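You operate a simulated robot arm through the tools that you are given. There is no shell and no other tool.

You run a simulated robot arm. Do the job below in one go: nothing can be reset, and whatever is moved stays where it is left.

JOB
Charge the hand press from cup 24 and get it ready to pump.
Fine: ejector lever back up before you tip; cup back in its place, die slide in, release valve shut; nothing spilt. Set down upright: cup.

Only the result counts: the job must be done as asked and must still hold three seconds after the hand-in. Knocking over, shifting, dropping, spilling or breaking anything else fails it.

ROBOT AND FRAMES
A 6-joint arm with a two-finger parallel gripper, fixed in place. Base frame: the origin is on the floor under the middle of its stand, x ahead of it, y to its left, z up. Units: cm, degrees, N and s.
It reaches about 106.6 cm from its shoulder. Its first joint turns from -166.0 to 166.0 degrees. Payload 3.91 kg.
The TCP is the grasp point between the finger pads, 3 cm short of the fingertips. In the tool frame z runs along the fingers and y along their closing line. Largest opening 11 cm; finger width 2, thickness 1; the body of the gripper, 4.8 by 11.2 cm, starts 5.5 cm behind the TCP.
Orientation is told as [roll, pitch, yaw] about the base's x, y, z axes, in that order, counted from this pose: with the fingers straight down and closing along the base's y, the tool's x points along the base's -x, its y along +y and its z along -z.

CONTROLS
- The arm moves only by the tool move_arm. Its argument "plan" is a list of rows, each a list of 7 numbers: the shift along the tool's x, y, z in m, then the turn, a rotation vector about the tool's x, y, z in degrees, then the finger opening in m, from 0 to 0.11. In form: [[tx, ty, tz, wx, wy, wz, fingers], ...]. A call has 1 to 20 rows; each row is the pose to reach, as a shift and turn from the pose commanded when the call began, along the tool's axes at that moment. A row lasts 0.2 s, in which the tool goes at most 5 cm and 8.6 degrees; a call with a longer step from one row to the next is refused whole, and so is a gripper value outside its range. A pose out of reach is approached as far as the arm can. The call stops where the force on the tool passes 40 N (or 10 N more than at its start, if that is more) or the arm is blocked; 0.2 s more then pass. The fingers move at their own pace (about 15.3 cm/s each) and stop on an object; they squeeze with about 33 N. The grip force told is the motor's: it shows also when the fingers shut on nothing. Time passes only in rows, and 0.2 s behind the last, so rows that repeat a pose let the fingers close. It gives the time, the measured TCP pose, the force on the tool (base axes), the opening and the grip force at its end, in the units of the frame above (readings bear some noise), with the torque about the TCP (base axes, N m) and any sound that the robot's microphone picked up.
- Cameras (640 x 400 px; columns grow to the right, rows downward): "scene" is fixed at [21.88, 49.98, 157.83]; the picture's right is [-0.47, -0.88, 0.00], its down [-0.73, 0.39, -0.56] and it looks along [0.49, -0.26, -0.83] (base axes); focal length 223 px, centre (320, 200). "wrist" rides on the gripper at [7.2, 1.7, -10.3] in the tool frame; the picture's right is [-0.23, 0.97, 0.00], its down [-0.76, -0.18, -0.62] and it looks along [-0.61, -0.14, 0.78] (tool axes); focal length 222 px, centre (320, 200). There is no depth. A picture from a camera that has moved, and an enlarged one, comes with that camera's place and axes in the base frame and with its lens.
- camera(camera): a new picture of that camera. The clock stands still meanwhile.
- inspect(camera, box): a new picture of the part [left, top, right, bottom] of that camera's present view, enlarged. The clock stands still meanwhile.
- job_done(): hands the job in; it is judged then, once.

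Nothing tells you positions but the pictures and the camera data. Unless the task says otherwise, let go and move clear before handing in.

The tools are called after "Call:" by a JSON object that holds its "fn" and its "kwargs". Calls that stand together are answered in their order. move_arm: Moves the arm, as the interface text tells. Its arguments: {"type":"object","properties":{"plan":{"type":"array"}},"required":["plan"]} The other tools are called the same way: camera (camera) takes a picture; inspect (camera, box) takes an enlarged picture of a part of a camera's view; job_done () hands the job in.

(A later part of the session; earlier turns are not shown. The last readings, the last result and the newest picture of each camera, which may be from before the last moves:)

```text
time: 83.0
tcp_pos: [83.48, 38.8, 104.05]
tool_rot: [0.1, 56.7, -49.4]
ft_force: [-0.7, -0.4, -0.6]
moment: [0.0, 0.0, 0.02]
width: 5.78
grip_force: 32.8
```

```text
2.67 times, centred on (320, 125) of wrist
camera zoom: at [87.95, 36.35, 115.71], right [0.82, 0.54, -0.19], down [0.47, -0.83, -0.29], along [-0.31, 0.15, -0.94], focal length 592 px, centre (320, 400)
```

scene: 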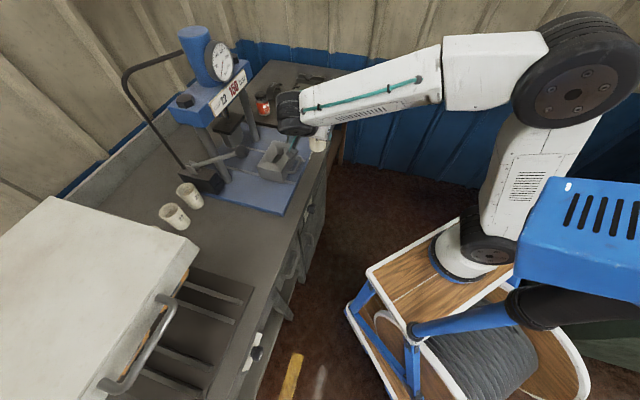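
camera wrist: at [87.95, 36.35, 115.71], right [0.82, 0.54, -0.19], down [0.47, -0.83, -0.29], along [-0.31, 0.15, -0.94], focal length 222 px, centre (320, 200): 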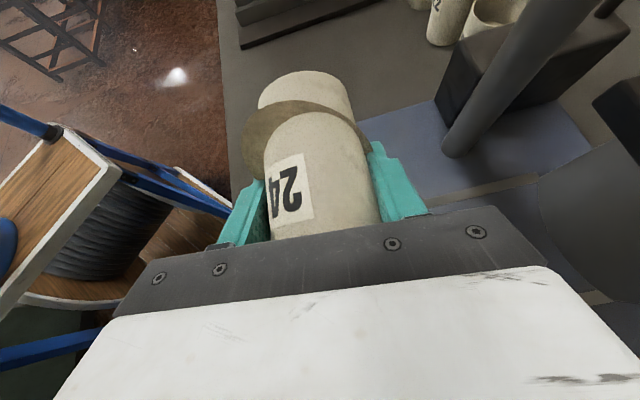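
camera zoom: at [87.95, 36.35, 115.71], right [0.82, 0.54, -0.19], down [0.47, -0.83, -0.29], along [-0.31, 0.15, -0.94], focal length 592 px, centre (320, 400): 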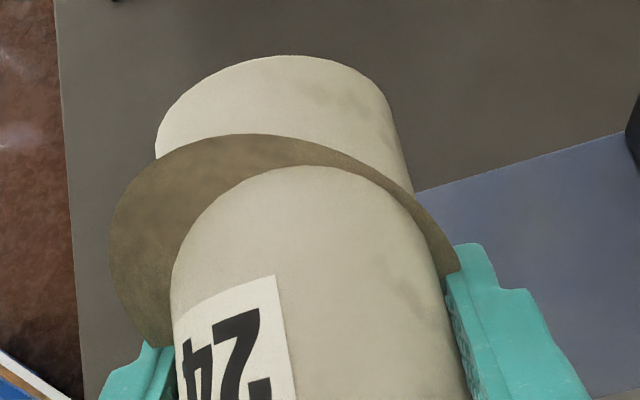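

The stream falls cleanly into the cavity. I'll continue to about 112° with pauses, keeping the lip centred.

Call:
{"fn": "move_arm", "kwargs": {"plan": [[-0.0019, 0.0003, -0.0029, 0, 0, 0, 0.05], [-0.0038, 0.0006, -0.0058, 0, 0, 0, 0.05], [-0.0045, 0.0008, -0.0096, 0, 3.5, 0, 0.05], [-0.0052, 0.0011, -0.0133, 0, 7, 0, 0.05], [-0.0052, 0.0011, -0.0133, 0, 7, 0, 0.05], [-0.0056, 0.0013, -0.0166, 0, 10.5, 0, 0.05], [-0.0059, 0.0016, -0.0199, 0, 14, 0, 0.05], [-0.0059, 0.0016, -0.0199, 0, 14, 0, 0.05], [-0.0059, 0.0016, -0.0199, 0, 14, 0, 0.05]]}}

Call:
{"fn": "inspect", "kwargs": {"camera": "scene", "box": [240, 130, 304, 170]}}

Call:
{"fn": "camera", "kwargs": {"camera": "wrist"}}

```text
time: 85.0
tcp_pos: [85.0, 37.42, 104.67]
tool_rot: [0.3, 70.5, -49.5]
ft_force: [0.8, 0.4, -0.7]
moment: [0.01, -0.02, 0.01]
width: 5.79
grip_force: 32.8
```

```text
10.00 times, centred on (272, 150) of scene
camera zoom: at [21.88, 49.98, 157.83], right [-0.47, -0.88, 0.0], down [-0.73, 0.39, -0.56], along [0.49, -0.26, -0.83], focal length 2230 px, centre (800, 700)
```

zoom: 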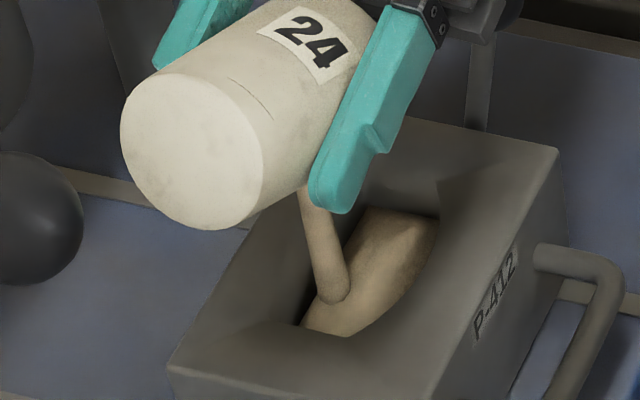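

```text
taken
camera wrist: at [91.09, 32.93, 114.84], right [0.79, 0.57, -0.21], down [0.41, -0.76, -0.51], along [-0.45, 0.32, -0.83], focal length 222 px, centre (320, 200)
```

wrist: 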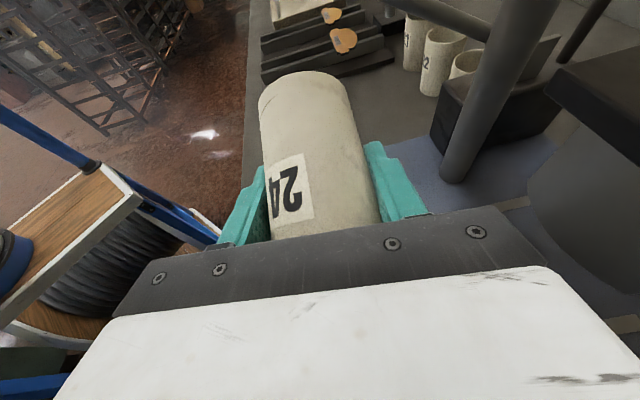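

The cavity is filling nicely. I'll hold, then tip further to about 125° so the cup empties completely.

Call:
{"fn": "move_arm", "kwargs": {"plan": [[0, 0, 0, 0, 0, 0, 0.05], [0, 0, 0, 0, 0, 0, 0.05], [0.0006, 0.0002, -0.0028, 0, 3.5, 0, 0.05], [0.0012, 0.0004, -0.0057, 0, 7, 0, 0.05], [0.0012, 0.0004, -0.0057, 0, 7, 0, 0.05], [0.0012, 0.0004, -0.0057, 0, 7, 0, 0.05], [0.0013, 0.0006, -0.0084, 0, 10, 0, 0.05], [0.0014, 0.0008, -0.0111, 0, 13, 0, 0.05], [0.0014, 0.0008, -0.0111, 0, 13, 0, 0.05], [0.0014, 0.0008, -0.0111, 0, 13, 0, 0.05], [0.0014, 0.0008, -0.0111, 0, 13, 0, 0.05], [0.0014, 0.0008, -0.0111, 0, 13, 0, 0.05]]}}

Call:
{"fn": "inspect", "kwargs": {"camera": "scene", "box": [240, 130, 304, 170]}}

```text
time: 87.6
tcp_pos: [85.59, 36.82, 105.13]
tool_rot: [0.6, 83.6, -49.1]
ft_force: [-0.2, 0.3, -0.9]
moment: [0.0, -0.01, -0.03]
width: 5.78
grip_force: 32.9
```

```text
10.00 times, centred on (272, 150) of scene
camera zoom: at [21.88, 49.98, 157.83], right [-0.47, -0.88, 0.0], down [-0.73, 0.39, -0.56], along [0.49, -0.26, -0.83], focal length 2230 px, centre (800, 700)
```

zoom: 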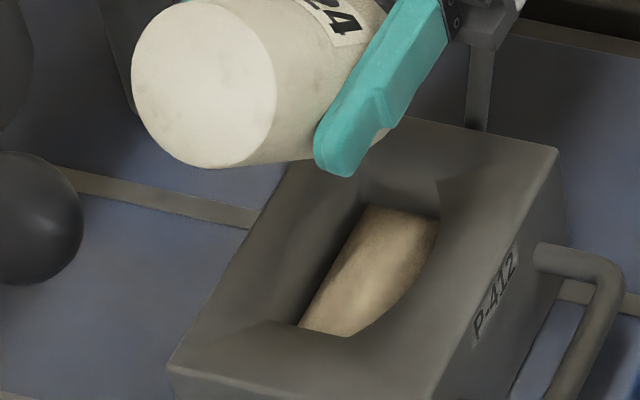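

The stream has stopped and the charge is in the cavity with nothing outside. I'll hold another second to be sure the cup is empty.

Call:
{"fn": "move_arm", "kwargs": {"plan": [[0, 0, 0, 0, 2, 0, 0.05], [0, 0, 0, 0, 2, 0, 0.05], [0, 0, 0, 0, 0, 0, 0.05], [0, 0, 0, 0, 2, 0, 0.05], [0, 0, 0, 0, 0, 0, 0.05], [0, 0, 0, 0, 0, 0, 0.05]]}}

Call:
{"fn": "inspect", "kwargs": {"camera": "scene", "box": [230, 120, 310, 170]}}

Call:
{"fn": "camera", "kwargs": {"camera": "wrist"}}

```text
time: 89.0
tcp_pos: [85.83, 36.66, 105.01]
tool_rot: [0.5, 83.6, -49.1]
ft_force: [-0.1, 0.4, -0.8]
moment: [-0.02, 0.03, 0.02]
width: 5.78
grip_force: 32.7
```

```text
8.00 times, centred on (270, 145) of scene
camera zoom: at [21.88, 49.98, 157.83], right [-0.47, -0.88, 0.0], down [-0.73, 0.39, -0.56], along [0.49, -0.26, -0.83], focal length 1784 px, centre (720, 640)
```

zoom: 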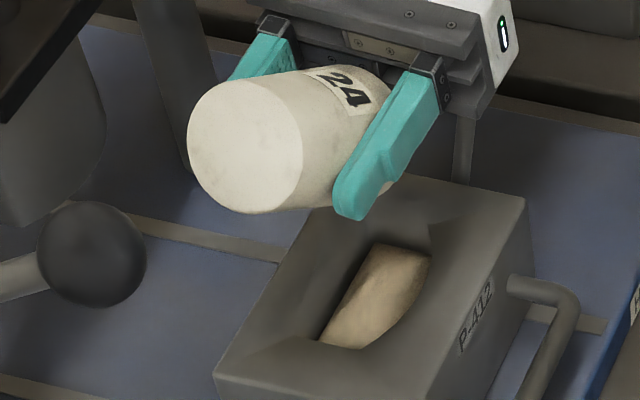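

```text
taken
camera wrist: at [93.25, 30.52, 113.38], right [0.76, 0.61, -0.22], down [0.32, -0.65, -0.69], along [-0.57, 0.45, -0.69], focal length 222 px, centre (320, 200)
```

wrist: 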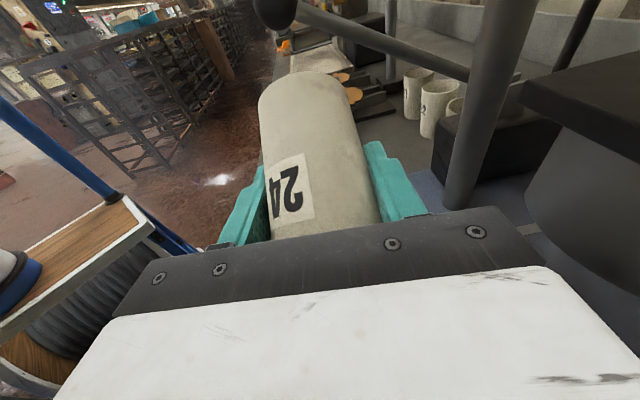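

The cup is empty. I'll tilt it back over the die along the same way.

Call:
{"fn": "move_arm", "kwargs": {"plan": [[0, 0, 0, 0, -7, 0, 0.05], [0, 0, 0, 0, -15, 0, 0.05], [0, 0, 0, 0, -23, 0, 0.05], [0, 0, 0, 0, -31, 0, 0.05], [0, 0, 0, 0, -39, 0, 0.05], [0, 0, 0, 0, -47, 0, 0.05], [0, 0, 0, 0, -55, 0, 0.05], [0, 0, 0, 0, -63, 0, 0.05], [0, 0, 0, 0, -71, 0, 0.05], [0, 0, 0, 0, -79, 0, 0.05], [0, 0, 0, 0, -87, 0, 0.05], [0, 0, 0, 0, -94, 0, 0.05]]}}

Call:
{"fn": "inspect", "kwargs": {"camera": "scene", "box": [210, 100, 338, 180]}}

```text
time: 91.6
tcp_pos: [85.75, 36.68, 105.09]
tool_rot: [0.2, -10.5, -49.7]
ft_force: [0.7, 0.4, 0.5]
moment: [0.05, 0.03, 0.01]
width: 5.77
grip_force: 33.1
```

```text
5.00 times, centred on (274, 140) of scene
camera zoom: at [21.88, 49.98, 157.83], right [-0.47, -0.88, 0.0], down [-0.73, 0.39, -0.56], along [0.49, -0.26, -0.83], focal length 1115 px, centre (550, 500)
```

zoom: 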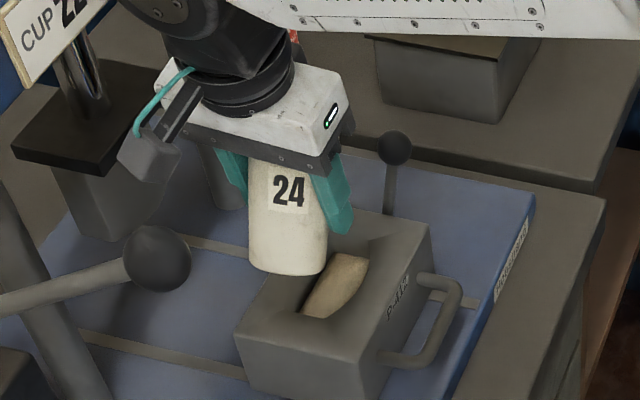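

Now I'll carry the empty cup back to the front area, then set it upright and yaw back.

Call:
{"fn": "move_arm", "kwargs": {"plan": [[-0.0035, -0.031, -0.0113, 0, 0, 0, 0.05], [-0.0073, -0.0682, -0.0248, 0, 0, 0, 0.05], [-0.0112, -0.1054, -0.0383, 0, 0, 0, 0.05], [-0.0155, -0.1457, -0.0529, 0, 0, 0, 0.05], [-0.0198, -0.186, -0.0675, 0, 0, 0, 0.05]]}}

Call:
{"fn": "move_arm", "kwargs": {"plan": [[0, 0, 0, 0, -6.2, 0, 0.05], [0, 0, 0, 0, -12.4, 0, 0.05], [0, 0, 0, 0, -18.6, 0, 0.05], [0, 0, 0, 0, -24.8, 0, 0.05], [0, 0, 0, 0, -31.2, 0, 0.05]]}}

```text
time: 92.8
tcp_pos: [71.91, 24.17, 112.02]
tool_rot: [-0.1, -10.4, -49.7]
ft_force: [1.2, 0.3, -0.2]
moment: [-0.08, 0.01, -0.01]
width: 5.75
grip_force: 33.4
```

```text
time: 94.0
tcp_pos: [71.92, 24.14, 112.1]
tool_rot: [0.1, -41.8, -49.8]
ft_force: [0.2, 0.1, 0.3]
moment: [-0.01, 0.01, -0.01]
width: 5.73
grip_force: 33.0
```

Call:
{"fn": "move_arm", "kwargs": {"plan": [[0.016, 0.0007, -0.0136, -5.18, 0, -5.79, 0.05], [0.032, 0.0014, -0.0272, -10.36, 0, -11.58, 0.05], [0.0481, 0.0022, -0.0408, -15.53, 0, -17.37, 0.05], [0.0641, 0.0029, -0.0544, -20.71, 0, -23.16, 0.05], [0.0801, 0.0036, -0.0679, -25.89, 0, -28.94, 0.05], [0.0961, 0.0043, -0.0815, -31.07, 0, -34.73, 0.05], [0.1122, 0.0051, -0.0951, -36.24, 0, -40.52, 0.05], [0.1282, 0.0058, -0.1087, -41.42, 0, -46.31, 0.05], [0.1442, 0.0065, -0.1223, -46.6, 0, -52.1, 0.05]]}}

Call:
{"fn": "camera", "kwargs": {"camera": "wrist"}}

```text
time: 96.0
tcp_pos: [60.06, 39.01, 111.55]
tool_rot: [0.4, -41.8, 20.1]
ft_force: [0.8, 0.1, -0.4]
moment: [-0.01, -0.03, -0.01]
width: 5.74
grip_force: 32.7
```

```text
taken
camera wrist: at [48.03, 36.23, 114.46], right [-0.18, 0.97, 0.16], down [0.21, -0.12, 0.97], along [0.96, 0.21, -0.18], focal length 222 px, centre (320, 200)
```

wrist: 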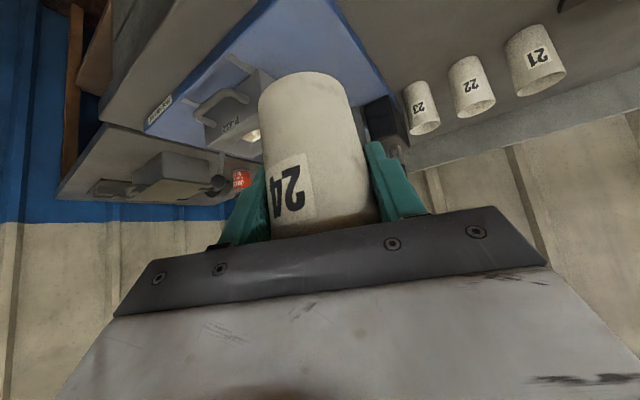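

The empty cup is upright again. I'll bring it back above its original place, 5 cm up.

Call:
{"fn": "move_arm", "kwargs": {"plan": [[0.005, 0.0158, 0.0148, 0, 0, 0, 0.05], [0.013, 0.041, 0.0384, 0, 0, 0, 0.05], [0.022, 0.0692, 0.0645, 0, 0, 0, 0.05], [0.031, 0.0975, 0.0908, 0, 0, 0, 0.05], [0.04, 0.1258, 0.1171, 0, 0, 0, 0.05], [0.048, 0.151, 0.1405, 0, 0, 0, 0.05], [0.053, 0.168, 0.1565, 0, 0, 0, 0.05], [0.0551, 0.1776, 0.1647, 0, 0, 0, 0.05]]}}

Call:
{"fn": "camera", "kwargs": {"camera": "wrist"}}

Call:
{"fn": "camera", "kwargs": {"camera": "scene"}}

```text
time: 97.8
tcp_pos: [60.36, 58.05, 95.84]
tool_rot: [0.3, -41.7, 20.0]
ft_force: [-0.8, -0.1, -0.5]
moment: [-0.01, 0.01, 0.04]
width: 5.69
grip_force: 32.8
```

```text
taken
camera wrist: at [48.37, 55.28, 98.68], right [-0.18, 0.97, 0.16], down [0.21, -0.12, 0.97], along [0.96, 0.2, -0.18], focal length 222 px, centre (320, 200)
```

wrist: 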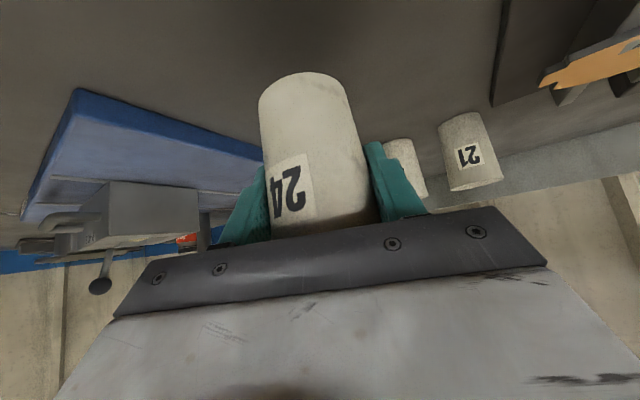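

```text
taken
```

scene: 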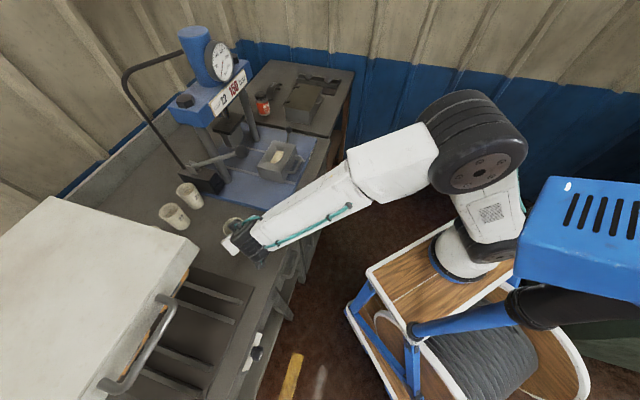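

The cup is over its place. I'll lower it slowly.

Call:
{"fn": "move_arm", "kwargs": {"plan": [[0.01, 0, 0.0112, 0, 0, 0, 0.05], [0.02, 0, 0.0224, 0, 0, 0, 0.05], [0.028, 0, 0.0313, 0, 0, 0, 0.05], [0.032, 0, 0.0358, 0, 0, 0, 0.05], [0.0347, 0, 0.0388, 0, 0, 0, 0.05]]}}

Call:
{"fn": "inspect", "kwargs": {"camera": "wrist", "box": [220, 50, 428, 180]}}

```text
time: 99.0
tcp_pos: [60.54, 57.96, 90.68]
tool_rot: [0.4, -41.9, 20.0]
ft_force: [-1.1, -2.4, 9.3]
moment: [0.07, 0.11, 0.03]
width: 5.7
grip_force: 32.5
```

```text
3.08 times, centred on (324, 115) of wrist
camera zoom: at [48.37, 55.35, 93.5], right [-0.18, 0.97, 0.16], down [0.2, -0.12, 0.97], along [0.96, 0.21, -0.18], focal length 684 px, centre (308, 462)
```

zoom: 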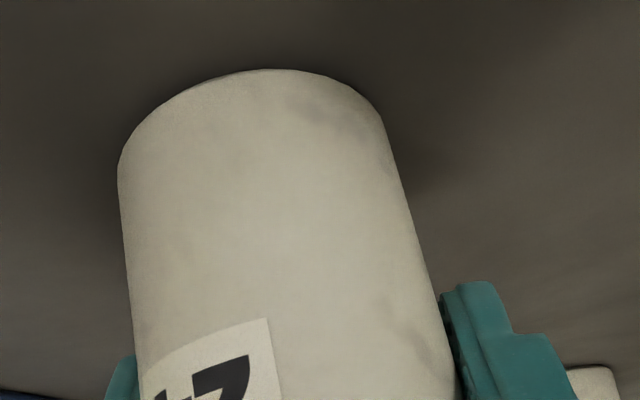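

Contact with the bench is felt at 9 N. I'll ease up a touch and open the fingers gradually.

Call:
{"fn": "move_arm", "kwargs": {"plan": [[-0.0007, 0, -0.0008, 0, 0, 0, 0.055], [-0.0007, 0, -0.0008, 0, 0, 0, 0.06], [-0.0007, 0, -0.0008, 0, 0, 0, 0.07], [-0.0007, 0, -0.0008, 0, 0, 0, 0.085], [-0.0007, 0, -0.0008, 0, 0, 0, 0.1], [-0.0007, 0, -0.0008, 0, 0, 0, 0.1]]}}

Call:
{"fn": "camera", "kwargs": {"camera": "wrist"}}

Call:
{"fn": "inspect", "kwargs": {"camera": "wrist", "box": [220, 50, 428, 180]}}

```text
time: 100.4
tcp_pos: [60.46, 58.02, 90.71]
tool_rot: [0.3, -41.7, 20.0]
ft_force: [-0.2, 0.0, 0.3]
moment: [0.02, 0.01, 0.01]
width: 10.0
grip_force: 0.1
```

```text
taken
camera wrist: at [48.43, 55.37, 93.53], right [-0.18, 0.97, 0.16], down [0.21, -0.12, 0.97], along [0.96, 0.2, -0.18], focal length 222 px, centre (320, 200)
```

wrist: 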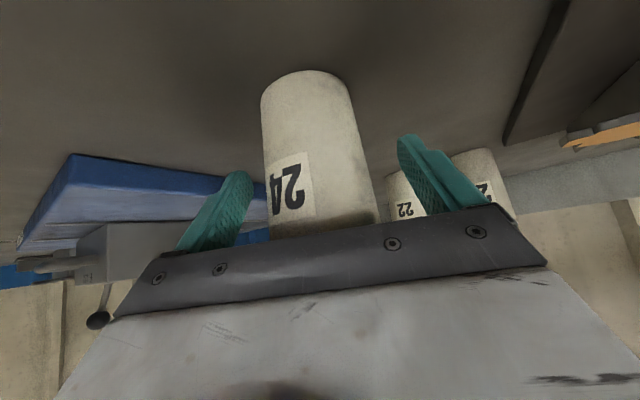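

```text
3.08 times, centred on (324, 115) of wrist
camera zoom: at [48.43, 55.37, 93.53], right [-0.18, 0.97, 0.16], down [0.21, -0.12, 0.97], along [0.96, 0.2, -0.18], focal length 684 px, centre (308, 462)
```

zoom: 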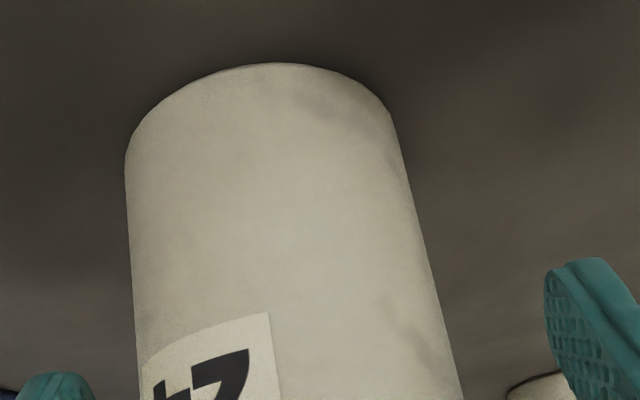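

The cup stands upright on its spot. I'll back straight off along the approach line.

Call:
{"fn": "move_arm", "kwargs": {"plan": [[0, 0, -0.025, 0, 0, 0, 0.1], [0, 0, -0.06, 0, 0, 0, 0.1], [0, 0, -0.1, 0, 0, 0, 0.1], [0, 0, -0.14, 0, 0, 0, 0.1]]}}

Call:
{"fn": "camera", "kwargs": {"camera": "wrist"}}

Call:
{"fn": "inspect", "kwargs": {"camera": "scene", "box": [140, 170, 300, 270]}}

```text
time: 101.4
tcp_pos: [51.89, 55.01, 101.12]
tool_rot: [0.4, -41.8, 20.0]
ft_force: [0.0, -0.4, -0.6]
moment: [0.01, -0.05, -0.01]
width: 9.99
grip_force: 0.0
```

```text
taken
camera wrist: at [39.77, 52.25, 104.0], right [-0.18, 0.97, 0.15], down [0.21, -0.12, 0.97], along [0.96, 0.2, -0.18], focal length 222 px, centre (320, 200)
```

wrist: 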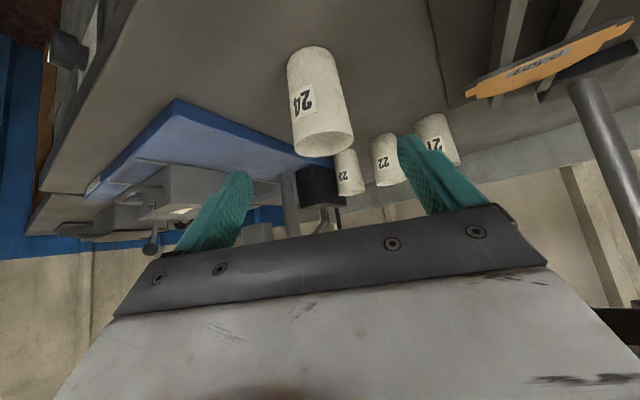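

```text
4.00 times, centred on (220, 220) of scene
camera zoom: at [21.88, 49.98, 157.83], right [-0.47, -0.88, 0.0], down [-0.73, 0.39, -0.56], along [0.49, -0.26, -0.83], focal length 892 px, centre (720, 120)
```

zoom: 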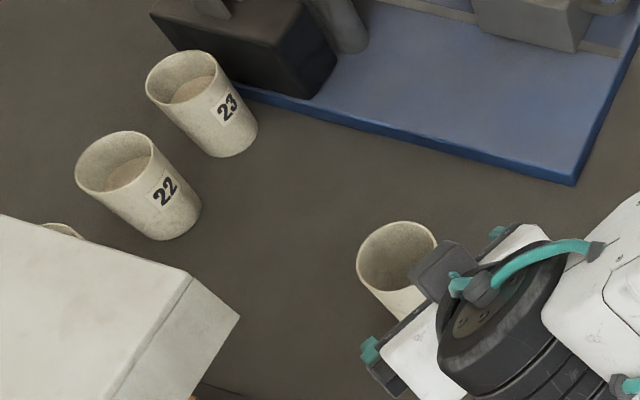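

Cup 24 is back exactly where it was. Now I'll move back in front of the die with closed fingers (yaw 45°, pitch 30°) to push the slide in.

Call:
{"fn": "move_arm", "kwargs": {"plan": [[0.0215, -0.0197, -0.0394, 0, 0, 0, 0.1], [0.0119, -0.0603, -0.0271, -1.63, 1.29, -2.26, 0.05], [0.0023, -0.1009, -0.0148, -3.26, 2.58, -4.51, 0.0], [-0.0073, -0.1415, -0.0024, -4.89, 3.87, -6.77, 0.0], [-0.0169, -0.1821, 0.0099, -6.52, 5.16, -9.02, 0.0], [-0.0265, -0.2227, 0.0222, -8.16, 6.44, -11.28, 0.0], [-0.0361, -0.2633, 0.0345, -9.79, 7.73, -13.53, 0.0], [-0.0457, -0.3039, 0.0468, -11.42, 9.02, -15.79, 0.0], [-0.0553, -0.3445, 0.0592, -13.05, 10.31, -18.04, 0.0], [-0.0649, -0.3851, 0.0715, -14.68, 11.6, -20.3, 0.0]]}}

Call:
{"fn": "camera", "kwargs": {"camera": "wrist"}}

Call:
{"fn": "inspect", "kwargs": {"camera": "scene", "box": [200, 100, 328, 180]}}

```text
time: 103.6
tcp_pos: [73.87, 22.05, 99.99]
tool_rot: [0.4, -30.2, 45.0]
ft_force: [-0.6, 0.5, 0.2]
moment: [0.0, -0.06, -0.02]
width: 0.0
grip_force: 32.8
```

```text
taken
camera wrist: at [64.71, 15.04, 105.31], right [-0.55, 0.82, 0.12], down [0.37, 0.12, 0.92], along [0.75, 0.55, -0.37], focal length 222 px, centre (320, 200)
```

wrist: 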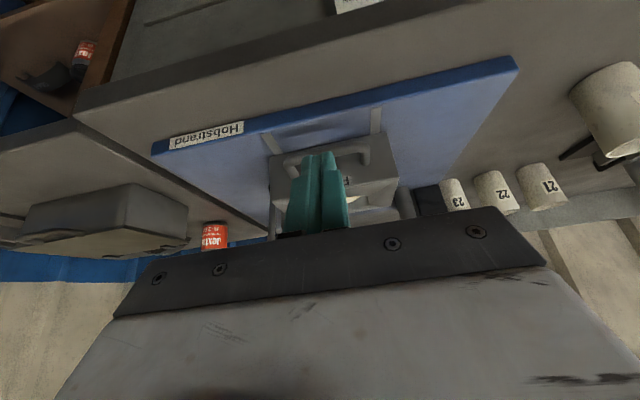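

```text
5.00 times, centred on (264, 140) of scene
camera zoom: at [21.88, 49.98, 157.83], right [-0.47, -0.88, 0.0], down [-0.73, 0.39, -0.56], along [0.49, -0.26, -0.83], focal length 1115 px, centre (600, 500)
```

zoom: 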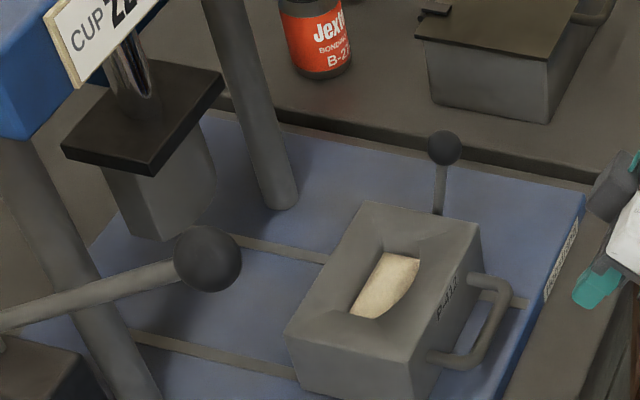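

The charge sits in the cavity and nothing is spilt around. I'll lower the closed fingers in front of the handle bar.

Call:
{"fn": "move_arm", "kwargs": {"plan": [[-0.004, -0.0007, 0.031, 0, 0, 0, 0.0], [-0.008, -0.0014, 0.062, 0, 0, 0, 0.0], [-0.0118, -0.002, 0.0925, 0, 0, 0, 0.0]]}}

Call:
{"fn": "inspect", "kwargs": {"camera": "wrist", "box": [220, 80, 420, 205]}}

Call:
{"fn": "inspect", "kwargs": {"camera": "scene", "box": [220, 110, 348, 190]}}

```text
time: 104.4
tcp_pos: [78.36, 25.95, 92.66]
tool_rot: [0.1, -30.1, 45.1]
ft_force: [-0.2, 0.8, 0.0]
moment: [0.05, 0.01, 0.02]
width: 0.0
grip_force: 33.3
```

```text
3.20 times, centred on (320, 142) of wrist
camera zoom: at [69.14, 18.96, 97.95], right [-0.55, 0.82, 0.12], down [0.37, 0.12, 0.92], along [0.75, 0.55, -0.37], focal length 711 px, centre (320, 384)
```

zoom: 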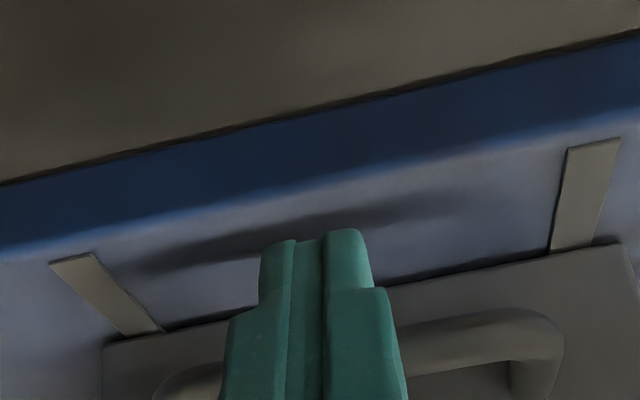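

```text
5.00 times, centred on (284, 150) of scene
camera zoom: at [21.88, 49.98, 157.83], right [-0.47, -0.88, 0.0], down [-0.73, 0.39, -0.56], along [0.49, -0.26, -0.83], focal length 1115 px, centre (500, 450)
```

zoom: 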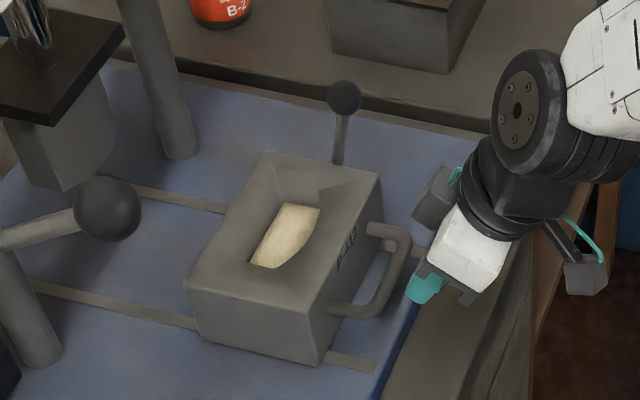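

The fingertips are just in front of the bar. I'll push the slide in at an even pace, first 15 cm.

Call:
{"fn": "move_arm", "kwargs": {"plan": [[-0.0065, 0, 0.0038, 0, 0, 0, 0.0], [-0.013, 0, 0.0075, 0, 0, 0, 0.0], [-0.0225, 0, 0.0131, 0, 0, 0, 0.0], [-0.0346, 0, 0.0201, 0, 0, 0, 0.0], [-0.0475, 0, 0.0277, 0, 0, 0, 0.0], [-0.0605, 0, 0.0352, 0, 0, 0, 0.0], [-0.0734, 0, 0.0428, 0, 0, 0, 0.0], [-0.0864, 0, 0.0503, 0, 0, 0, 0.0], [-0.0994, 0, 0.0578, 0, 0, 0, 0.0], [-0.1123, 0, 0.0654, 0, 0, 0, 0.0], [-0.1253, 0, 0.0729, 0, 0, 0, 0.0]]}}

Call:
{"fn": "camera", "kwargs": {"camera": "wrist"}}

Call:
{"fn": "inspect", "kwargs": {"camera": "scene", "box": [200, 100, 328, 180]}}

```text
time: 106.8
tcp_pos: [88.54, 36.3, 92.31]
tool_rot: [0.1, -30.2, 45.1]
ft_force: [0.5, 0.5, 0.2]
moment: [0.0, 0.02, 0.0]
width: 0.01
grip_force: 33.0
```

```text
taken
camera wrist: at [79.41, 29.27, 97.7], right [-0.55, 0.82, 0.12], down [0.37, 0.12, 0.92], along [0.75, 0.55, -0.37], focal length 222 px, centre (320, 200)
```

wrist: 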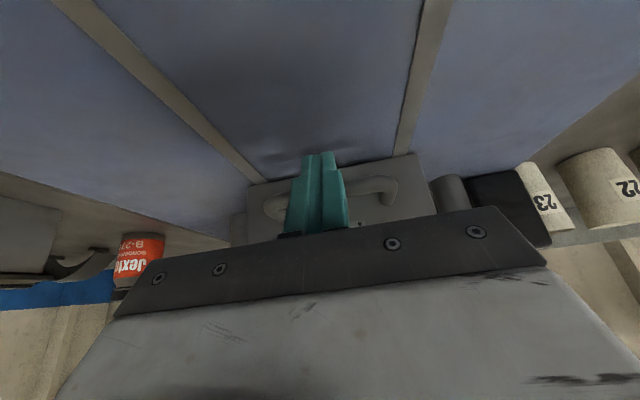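

```text
5.00 times, centred on (264, 140) of scene
camera zoom: at [21.88, 49.98, 157.83], right [-0.47, -0.88, 0.0], down [-0.73, 0.39, -0.56], along [0.49, -0.26, -0.83], focal length 1115 px, centre (600, 500)
```

zoom: 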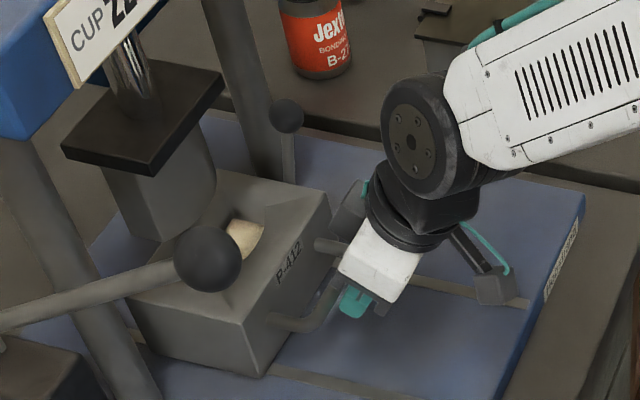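

The slide runs in easily. I'll push the last few centimetres slowly to its stop.

Call:
{"fn": "move_arm", "kwargs": {"plan": [[-0.0065, 0, 0.0038, 0, 0, 0, 0.0], [-0.013, 0, 0.0075, 0, 0, 0, 0.0], [-0.0194, 0, 0.0113, 0, 0, 0, 0.0], [-0.0251, 0, 0.0146, 0, 0, 0, 0.0], [-0.0294, 0, 0.0171, 0, 0, 0, 0.0], [-0.0328, 0, 0.0191, 0, 0, 0, 0.0], [-0.0354, 0, 0.0206, 0, 0, 0, 0.0], [-0.038, 0, 0.0221, 0, 0, 0, 0.0]]}}

Call:
{"fn": "inspect", "kwargs": {"camera": "scene", "box": [200, 90, 296, 150]}}

Call:
{"fn": "camera", "kwargs": {"camera": "wrist"}}

```text
time: 108.6
tcp_pos: [91.18, 39.02, 92.06]
tool_rot: [0.5, -29.4, 45.0]
ft_force: [-3.8, -6.0, -2.7]
moment: [-0.07, 0.04, -0.07]
width: 0.0
grip_force: 33.4
stopped in row 8: the force on the tool passed its limit at 47 N (the readings are from after the stop); the commanded pose is now the measured one
```

```text
6.67 times, centred on (248, 120) of scene
camera zoom: at [21.88, 49.98, 157.83], right [-0.47, -0.88, 0.0], down [-0.73, 0.39, -0.56], along [0.49, -0.26, -0.83], focal length 1487 px, centre (800, 733)
```

zoom: 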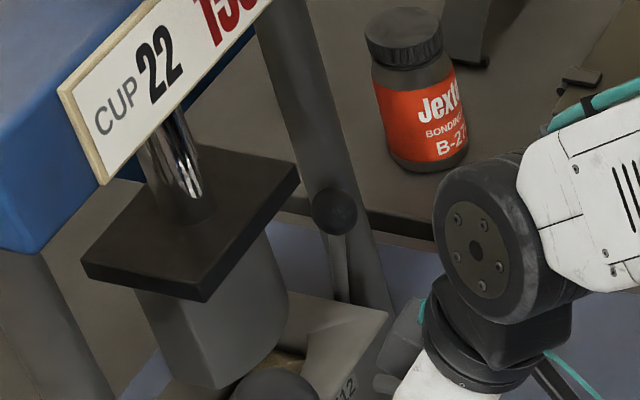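

```text
taken
camera wrist: at [82.16, 32.04, 97.42], right [-0.55, 0.83, 0.12], down [0.38, 0.12, 0.92], along [0.74, 0.55, -0.38], focal length 222 px, centre (320, 200)
```

wrist: 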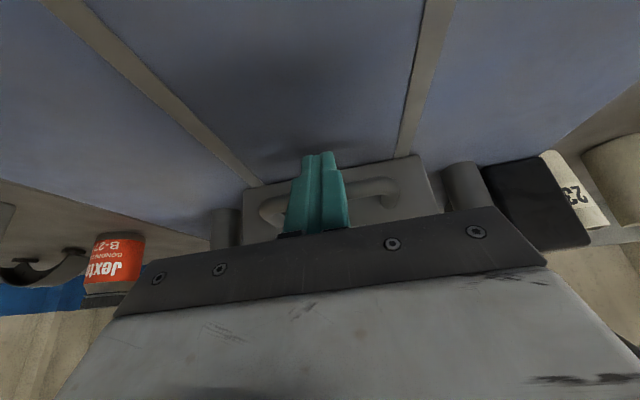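

The slide hit its inner stop (same position as the earlier end stop) and the lever is still up. Now I'll back out and look at the release valve knob under the bench edge.

Call:
{"fn": "move_arm", "kwargs": {"plan": [[0.0261, 0, -0.0147, 0, 0, 0, 0.0], [0.056, 0, -0.0431, 0, 0, 0, 0.0], [0.0786, 0, -0.0845, 0, 0, 0, 0.0], [0.1012, 0, -0.126, 0, 0, 0, 0.0], [0.1238, 0, -0.1673, 0, 0, 0, 0.0], [0.1512, 0, -0.2, 0, 0, 0, 0.0], [0.186, 0, -0.2197, 0, 0, 0, 0.0], [0.2209, 0, -0.2393, 0, 0, 0, 0.0]]}}

Call:
{"fn": "move_arm", "kwargs": {"plan": [[0, 0, 0, 0, 7.4, 0, 0.08], [0, 0, 0, 0, 14.8, 0, 0.08], [0, 0, 0, 0, 22.2, 0, 0.08], [0, 0, 0, 0, 29.4, 0, 0.08]]}}

Call:
{"fn": "camera", "kwargs": {"camera": "wrist"}}

Call:
{"fn": "inspect", "kwargs": {"camera": "scene", "box": [180, 90, 340, 190]}}

```text
time: 110.4
tcp_pos: [69.44, 16.97, 101.89]
tool_rot: [0.4, -29.4, 45.1]
ft_force: [0.1, -0.2, 0.4]
moment: [0.03, -0.02, 0.04]
width: 0.02
grip_force: 32.4
```

```text
time: 111.4
tcp_pos: [69.43, 16.99, 101.98]
tool_rot: [0.4, 0.0, 45.3]
ft_force: [0.0, -0.2, 0.0]
moment: [-0.01, -0.01, -0.01]
width: 8.02
grip_force: 0.1
```

```text
taken
camera wrist: at [63.33, 12.95, 112.43], right [-0.53, 0.85, 0.01], down [0.67, 0.41, 0.62], along [0.52, 0.33, -0.78], focal length 222 px, centre (320, 200)
```

wrist: 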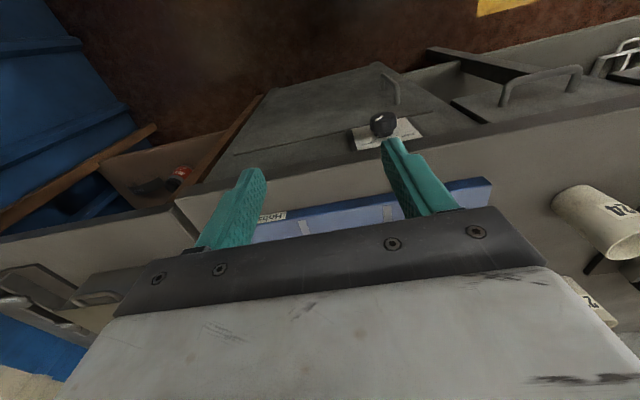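

```text
4.00 times, centred on (260, 140) of scene
camera zoom: at [21.88, 49.98, 157.83], right [-0.47, -0.88, 0.0], down [-0.73, 0.39, -0.56], along [0.49, -0.26, -0.83], focal length 892 px, centre (560, 440)
```

zoom: 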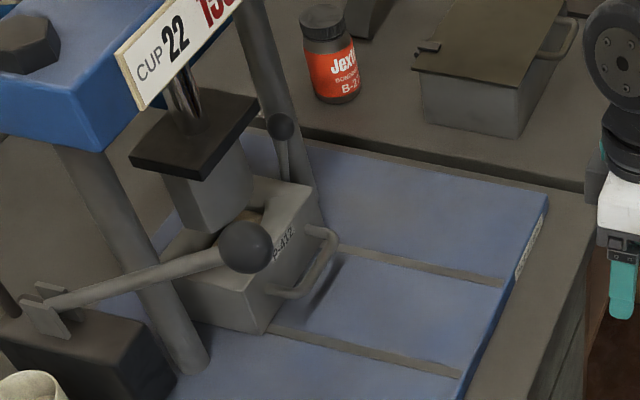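

The slide is in, lever up, nothing spilt. I'll move down in front of the valve knob for a close look.

Call:
{"fn": "move_arm", "kwargs": {"plan": [[0.017, 0.03, 0.027, 0, 0, 0, 0.08], [0.034, 0.06, 0.054, 0, 0, 0, 0.08], [0.05, 0.09, 0.08, 0, 0, 0, 0.08]]}}

Call:
{"fn": "camera", "kwargs": {"camera": "wrist"}}

Call:
{"fn": "inspect", "kwargs": {"camera": "wrist", "box": [240, 80, 400, 180]}}

```text
time: 112.2
tcp_pos: [59.42, 19.84, 94.18]
tool_rot: [0.4, -0.1, 45.1]
ft_force: [0.1, 0.1, -0.1]
moment: [0.01, -0.01, -0.01]
width: 8.01
grip_force: 0.1
```

```text
taken
camera wrist: at [53.34, 15.77, 104.5], right [-0.53, 0.85, 0.01], down [0.66, 0.41, 0.62], along [0.52, 0.34, -0.78], focal length 222 px, centre (320, 200)
```

wrist: 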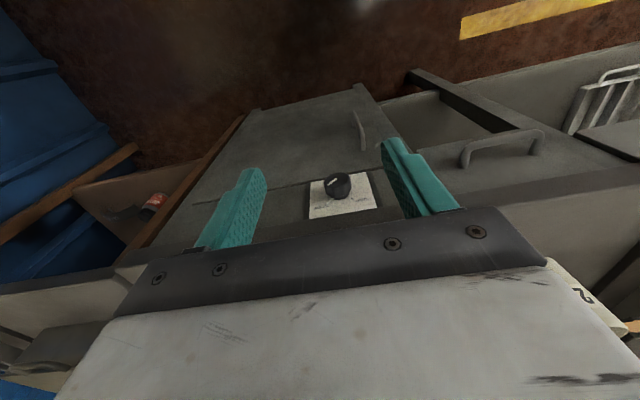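

```text
4.00 times, centred on (320, 130) of wrist
camera zoom: at [53.34, 15.77, 104.5], right [-0.53, 0.85, 0.01], down [0.66, 0.41, 0.62], along [0.52, 0.34, -0.78], focal length 888 px, centre (320, 480)
```

zoom: 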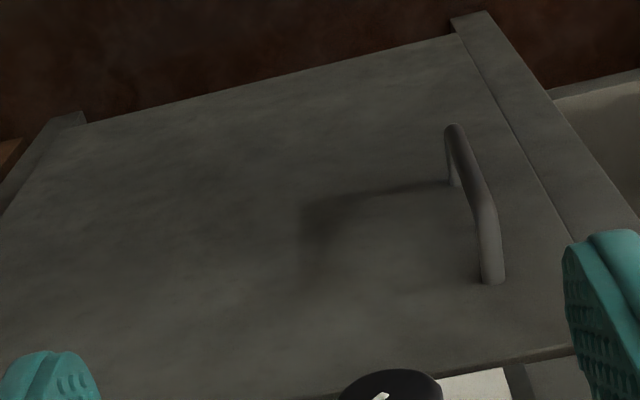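

Call:
{"fn": "inspect", "kwargs": {"camera": "wrist", "box": [290, 155, 386, 215]}}

Call:
{"fn": "inspect", "kwargs": {"camera": "scene", "box": [280, 180, 344, 220]}}

```text
6.67 times, centred on (338, 185) of wrist
camera zoom: at [53.34, 15.77, 104.5], right [-0.53, 0.85, 0.01], down [0.66, 0.41, 0.62], along [0.52, 0.34, -0.78], focal length 1481 px, centre (200, 300)
```

zoom: 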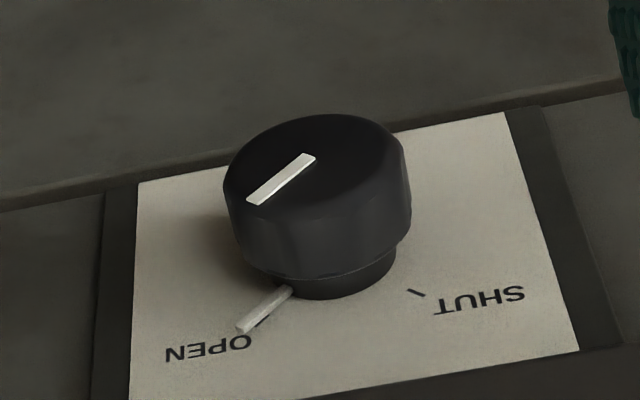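

```text
10.00 times, centred on (312, 200) of scene
camera zoom: at [21.88, 49.98, 157.83], right [-0.47, -0.88, 0.0], down [-0.73, 0.39, -0.56], along [0.49, -0.26, -0.83], focal length 2230 px, centre (400, 200)
```

zoom: 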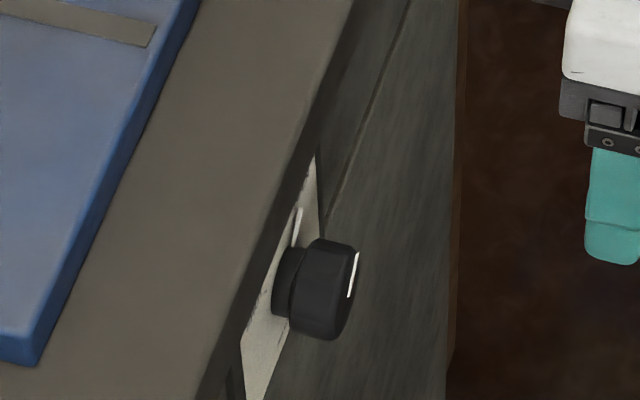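

The pointer sits at OPEN, upper right; SHUT is at the upper left, so the knob needs a quarter turn counterclockwise as seen from the front. The knob's face centre is about e1=27.9, e2=68.1, z=75.5, radius 2.1 cm. I'll come at it from the upper right at 45° and later swing to the upper left.

Call:
{"fn": "move_arm", "kwargs": {"plan": [[-0.01, -0.01, 0.01, -7.46, -2.21, 0.92, 0.07], [-0.025, -0.025, 0.025, -14.92, -4.42, 1.83, 0.07], [-0.045, -0.04, 0.045, -22.38, -6.63, 2.75, 0.07], [-0.063, -0.054, 0.066, -29.85, -8.85, 3.67, 0.07], [-0.08, -0.068, 0.086, -37.31, -11.06, 4.58, 0.07], [-0.096, -0.081, 0.105, -44.77, -13.27, 5.5, 0.07]]}}

Call:
{"fn": "camera", "kwargs": {"camera": "wrist"}}

Call:
{"fn": "camera", "kwargs": {"camera": "scene"}}

```text
time: 113.6
tcp_pos: [72.05, 21.24, 83.69]
tool_rot: [46.4, -10.0, 35.2]
ft_force: [-0.1, -0.2, 0.8]
moment: [-0.03, -0.01, -0.02]
width: 7.01
grip_force: 0.1
```

```text
taken
camera wrist: at [68.76, 11.08, 90.65], right [-0.3, 0.61, 0.73], down [0.9, -0.07, 0.43], along [0.31, 0.79, -0.53], focal length 222 px, centre (320, 200)
```

wrist: 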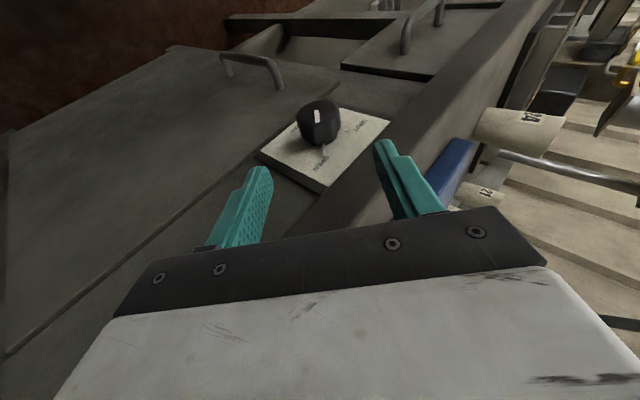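

```text
taken
```

scene: 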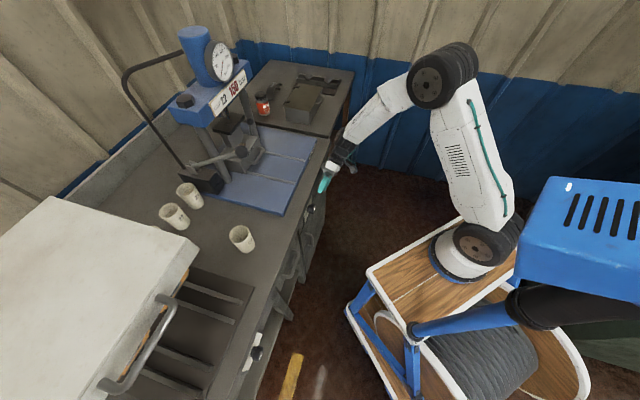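

The knob is centred between the fingers. I'll zoom in to refine its position.

Call:
{"fn": "inspect", "kwargs": {"camera": "wrist", "box": [256, 80, 384, 160]}}

Call:
{"fn": "inspect", "kwargs": {"camera": "wrist", "box": [200, 100, 440, 250]}}

```text
5.00 times, centred on (320, 120) of wrist
camera zoom: at [68.76, 11.08, 90.65], right [-0.3, 0.61, 0.73], down [0.9, -0.07, 0.43], along [0.31, 0.79, -0.53], focal length 1111 px, centre (320, 600)
```

zoom: 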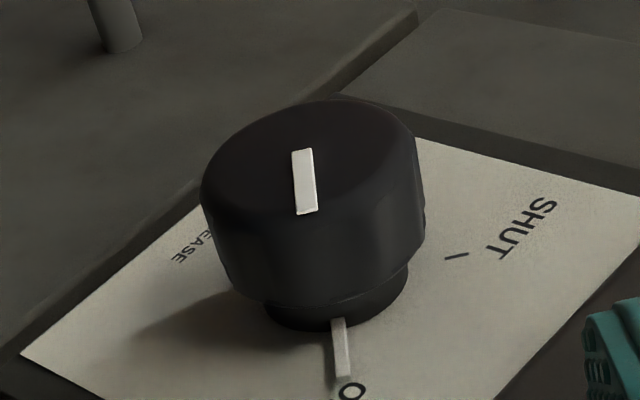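

```text
2.67 times, centred on (320, 175) of wrist
camera zoom: at [68.76, 11.08, 90.65], right [-0.3, 0.61, 0.73], down [0.9, -0.07, 0.43], along [0.31, 0.79, -0.53], focal length 592 px, centre (320, 267)
```

zoom: 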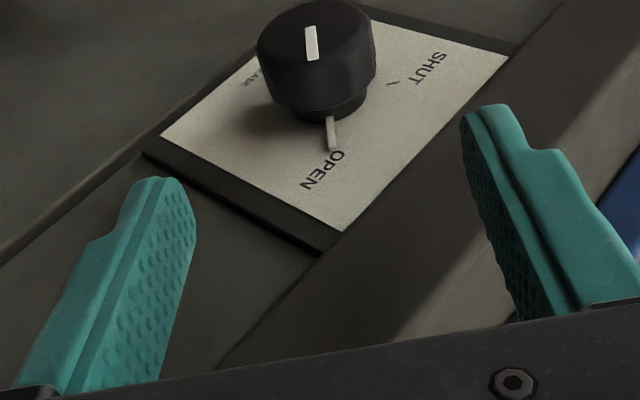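

The label reads RELEASE with OPEN and SHUT, so this is the right valve. I'll advance along the 45° line around the cap, first most of the way.

Call:
{"fn": "move_arm", "kwargs": {"plan": [[0.0007, -0.0006, 0.03, 0, 0, 0, 0.07], [0.0014, -0.0011, 0.06, 0, 0, 0, 0.07], [0.0021, -0.0017, 0.085, 0, 0, 0, 0.07]]}}

Call:
{"fn": "camera", "kwargs": {"camera": "wrist"}}

```text
time: 114.5
tcp_pos: [68.9, 25.74, 77.5]
tool_rot: [46.4, -9.4, 35.1]
ft_force: [-13.9, -47.5, 9.9]
moment: [2.29, -1.21, -2.66]
width: 6.98
grip_force: 0.0
stopped in row 3: the force on the tool passed its limit at 88 N (the readings are from after the stop); the commanded pose is now the measured one
```

```text
taken
camera wrist: at [65.72, 15.73, 84.61], right [-0.3, 0.61, 0.73], down [0.9, -0.07, 0.42], along [0.31, 0.79, -0.53], focal length 222 px, centre (320, 200)
```

wrist: 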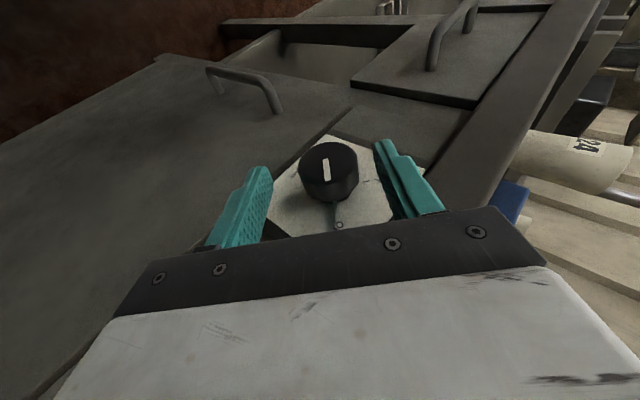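

The hand's front-mounted housing touched the bench edge (about 88 N, nothing has moved). I'll back straight off and approach from the right, under the bench overhang, instead.

Call:
{"fn": "move_arm", "kwargs": {"plan": [[0, 0, -0.02, 0, 0, 0, 0.07], [0, 0, -0.06, 0, 0, 0, 0.07], [0, 0, -0.1, 0, 0, 0, 0.07]]}}

Call:
{"fn": "camera", "kwargs": {"camera": "wrist"}}

Call:
{"fn": "inspect", "kwargs": {"camera": "scene", "box": [180, 90, 372, 210]}}

```text
time: 115.2
tcp_pos: [72.28, 19.62, 84.49]
tool_rot: [46.3, -9.7, 35.3]
ft_force: [1.2, -0.2, -0.4]
moment: [0.0, 0.03, 0.03]
width: 6.98
grip_force: 0.1
```

```text
taken
camera wrist: at [69.03, 9.5, 91.5], right [-0.3, 0.61, 0.73], down [0.9, -0.07, 0.43], along [0.31, 0.79, -0.53], focal length 222 px, centre (320, 200)
```

wrist: 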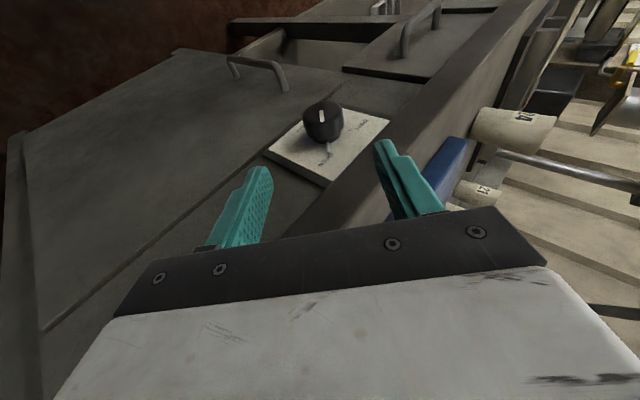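

```text
3.33 times, centred on (276, 150) of scene
camera zoom: at [21.88, 49.98, 157.83], right [-0.47, -0.88, 0.0], down [-0.73, 0.39, -0.56], along [0.49, -0.26, -0.83], focal length 743 px, centre (467, 367)
```

zoom: 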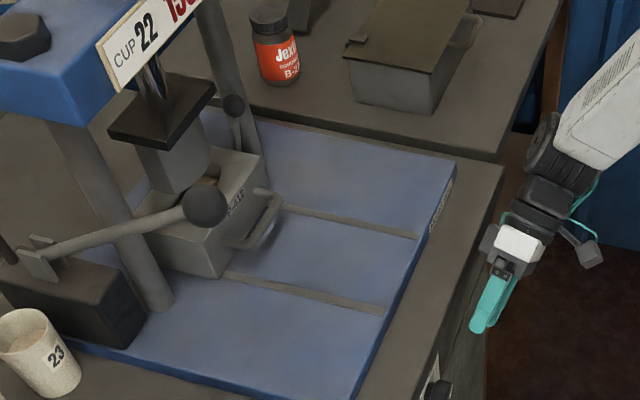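

All is unchanged. I'll swing the hand to the right side of the knob, nearly level and leaning toward me.

Call:
{"fn": "move_arm", "kwargs": {"plan": [[0.0058, -0.0083, 0.0054, -4.91, -2.5, 2.24, 0.065], [0.0115, -0.0167, 0.0109, -9.83, -5.0, 4.48, 0.065], [0.0173, -0.025, 0.0163, -14.74, -7.5, 6.71, 0.065], [0.023, -0.0333, 0.0218, -19.65, -10.0, 8.95, 0.065], [0.0288, -0.0416, 0.0272, -24.56, -12.5, 11.19, 0.065], [0.0345, -0.05, 0.0326, -29.48, -15.0, 13.43, 0.065], [0.0403, -0.0583, 0.0381, -34.39, -17.5, 15.66, 0.065], [0.046, -0.0666, 0.0435, -39.3, -20.0, 17.9, 0.065]]}}

Call:
{"fn": "camera", "kwargs": {"camera": "wrist"}}

Call:
{"fn": "camera", "kwargs": {"camera": "scene"}}

```text
time: 117.0
tcp_pos: [70.47, 16.48, 75.9]
tool_rot: [88.9, -0.8, 10.3]
ft_force: [0.0, -0.3, 1.0]
moment: [-0.01, 0.02, 0.01]
width: 6.52
grip_force: 0.1
```

```text
taken
camera wrist: at [65.29, 5.05, 77.73], right [0.21, 0.06, 0.98], down [0.86, -0.48, -0.15], along [0.46, 0.87, -0.15], focal length 222 px, centre (320, 200)
```

wrist: 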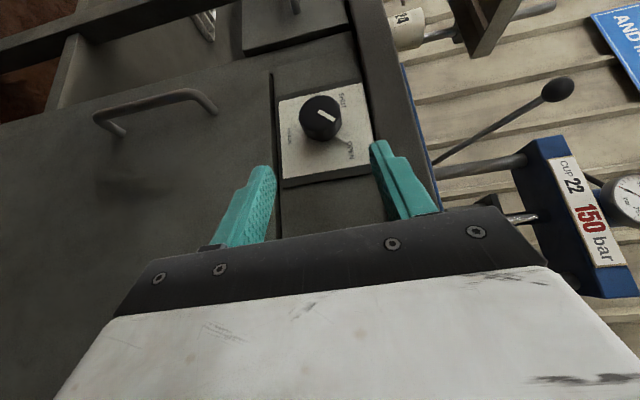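

```text
taken
```

scene: 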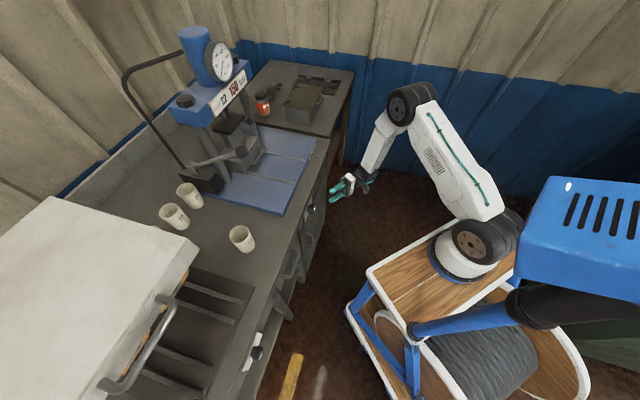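

The pose works: I'm looking at the knob sideways with up to the image's right. Let me zoom to measure it.

Call:
{"fn": "inspect", "kwargs": {"camera": "wrist", "box": [256, 70, 384, 150]}}

Call:
{"fn": "inspect", "kwargs": {"camera": "wrist", "box": [200, 80, 456, 240]}}

```text
5.00 times, centred on (320, 110) of wrist
camera zoom: at [65.29, 5.05, 77.73], right [0.21, 0.06, 0.98], down [0.86, -0.48, -0.15], along [0.46, 0.87, -0.15], focal length 1111 px, centre (320, 650)
```

zoom: 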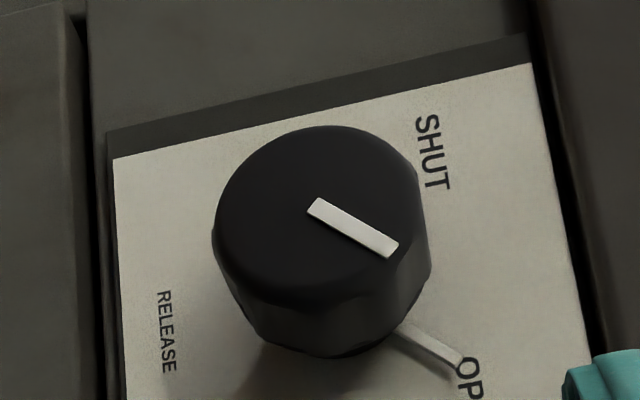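

```text
2.50 times, centred on (328, 160) of wrist
camera zoom: at [65.29, 5.05, 77.73], right [0.21, 0.06, 0.98], down [0.86, -0.48, -0.15], along [0.46, 0.87, -0.15], focal length 555 px, centre (300, 300)
```

zoom: 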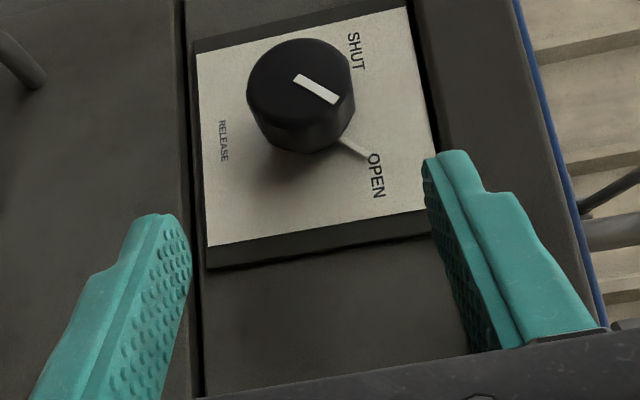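

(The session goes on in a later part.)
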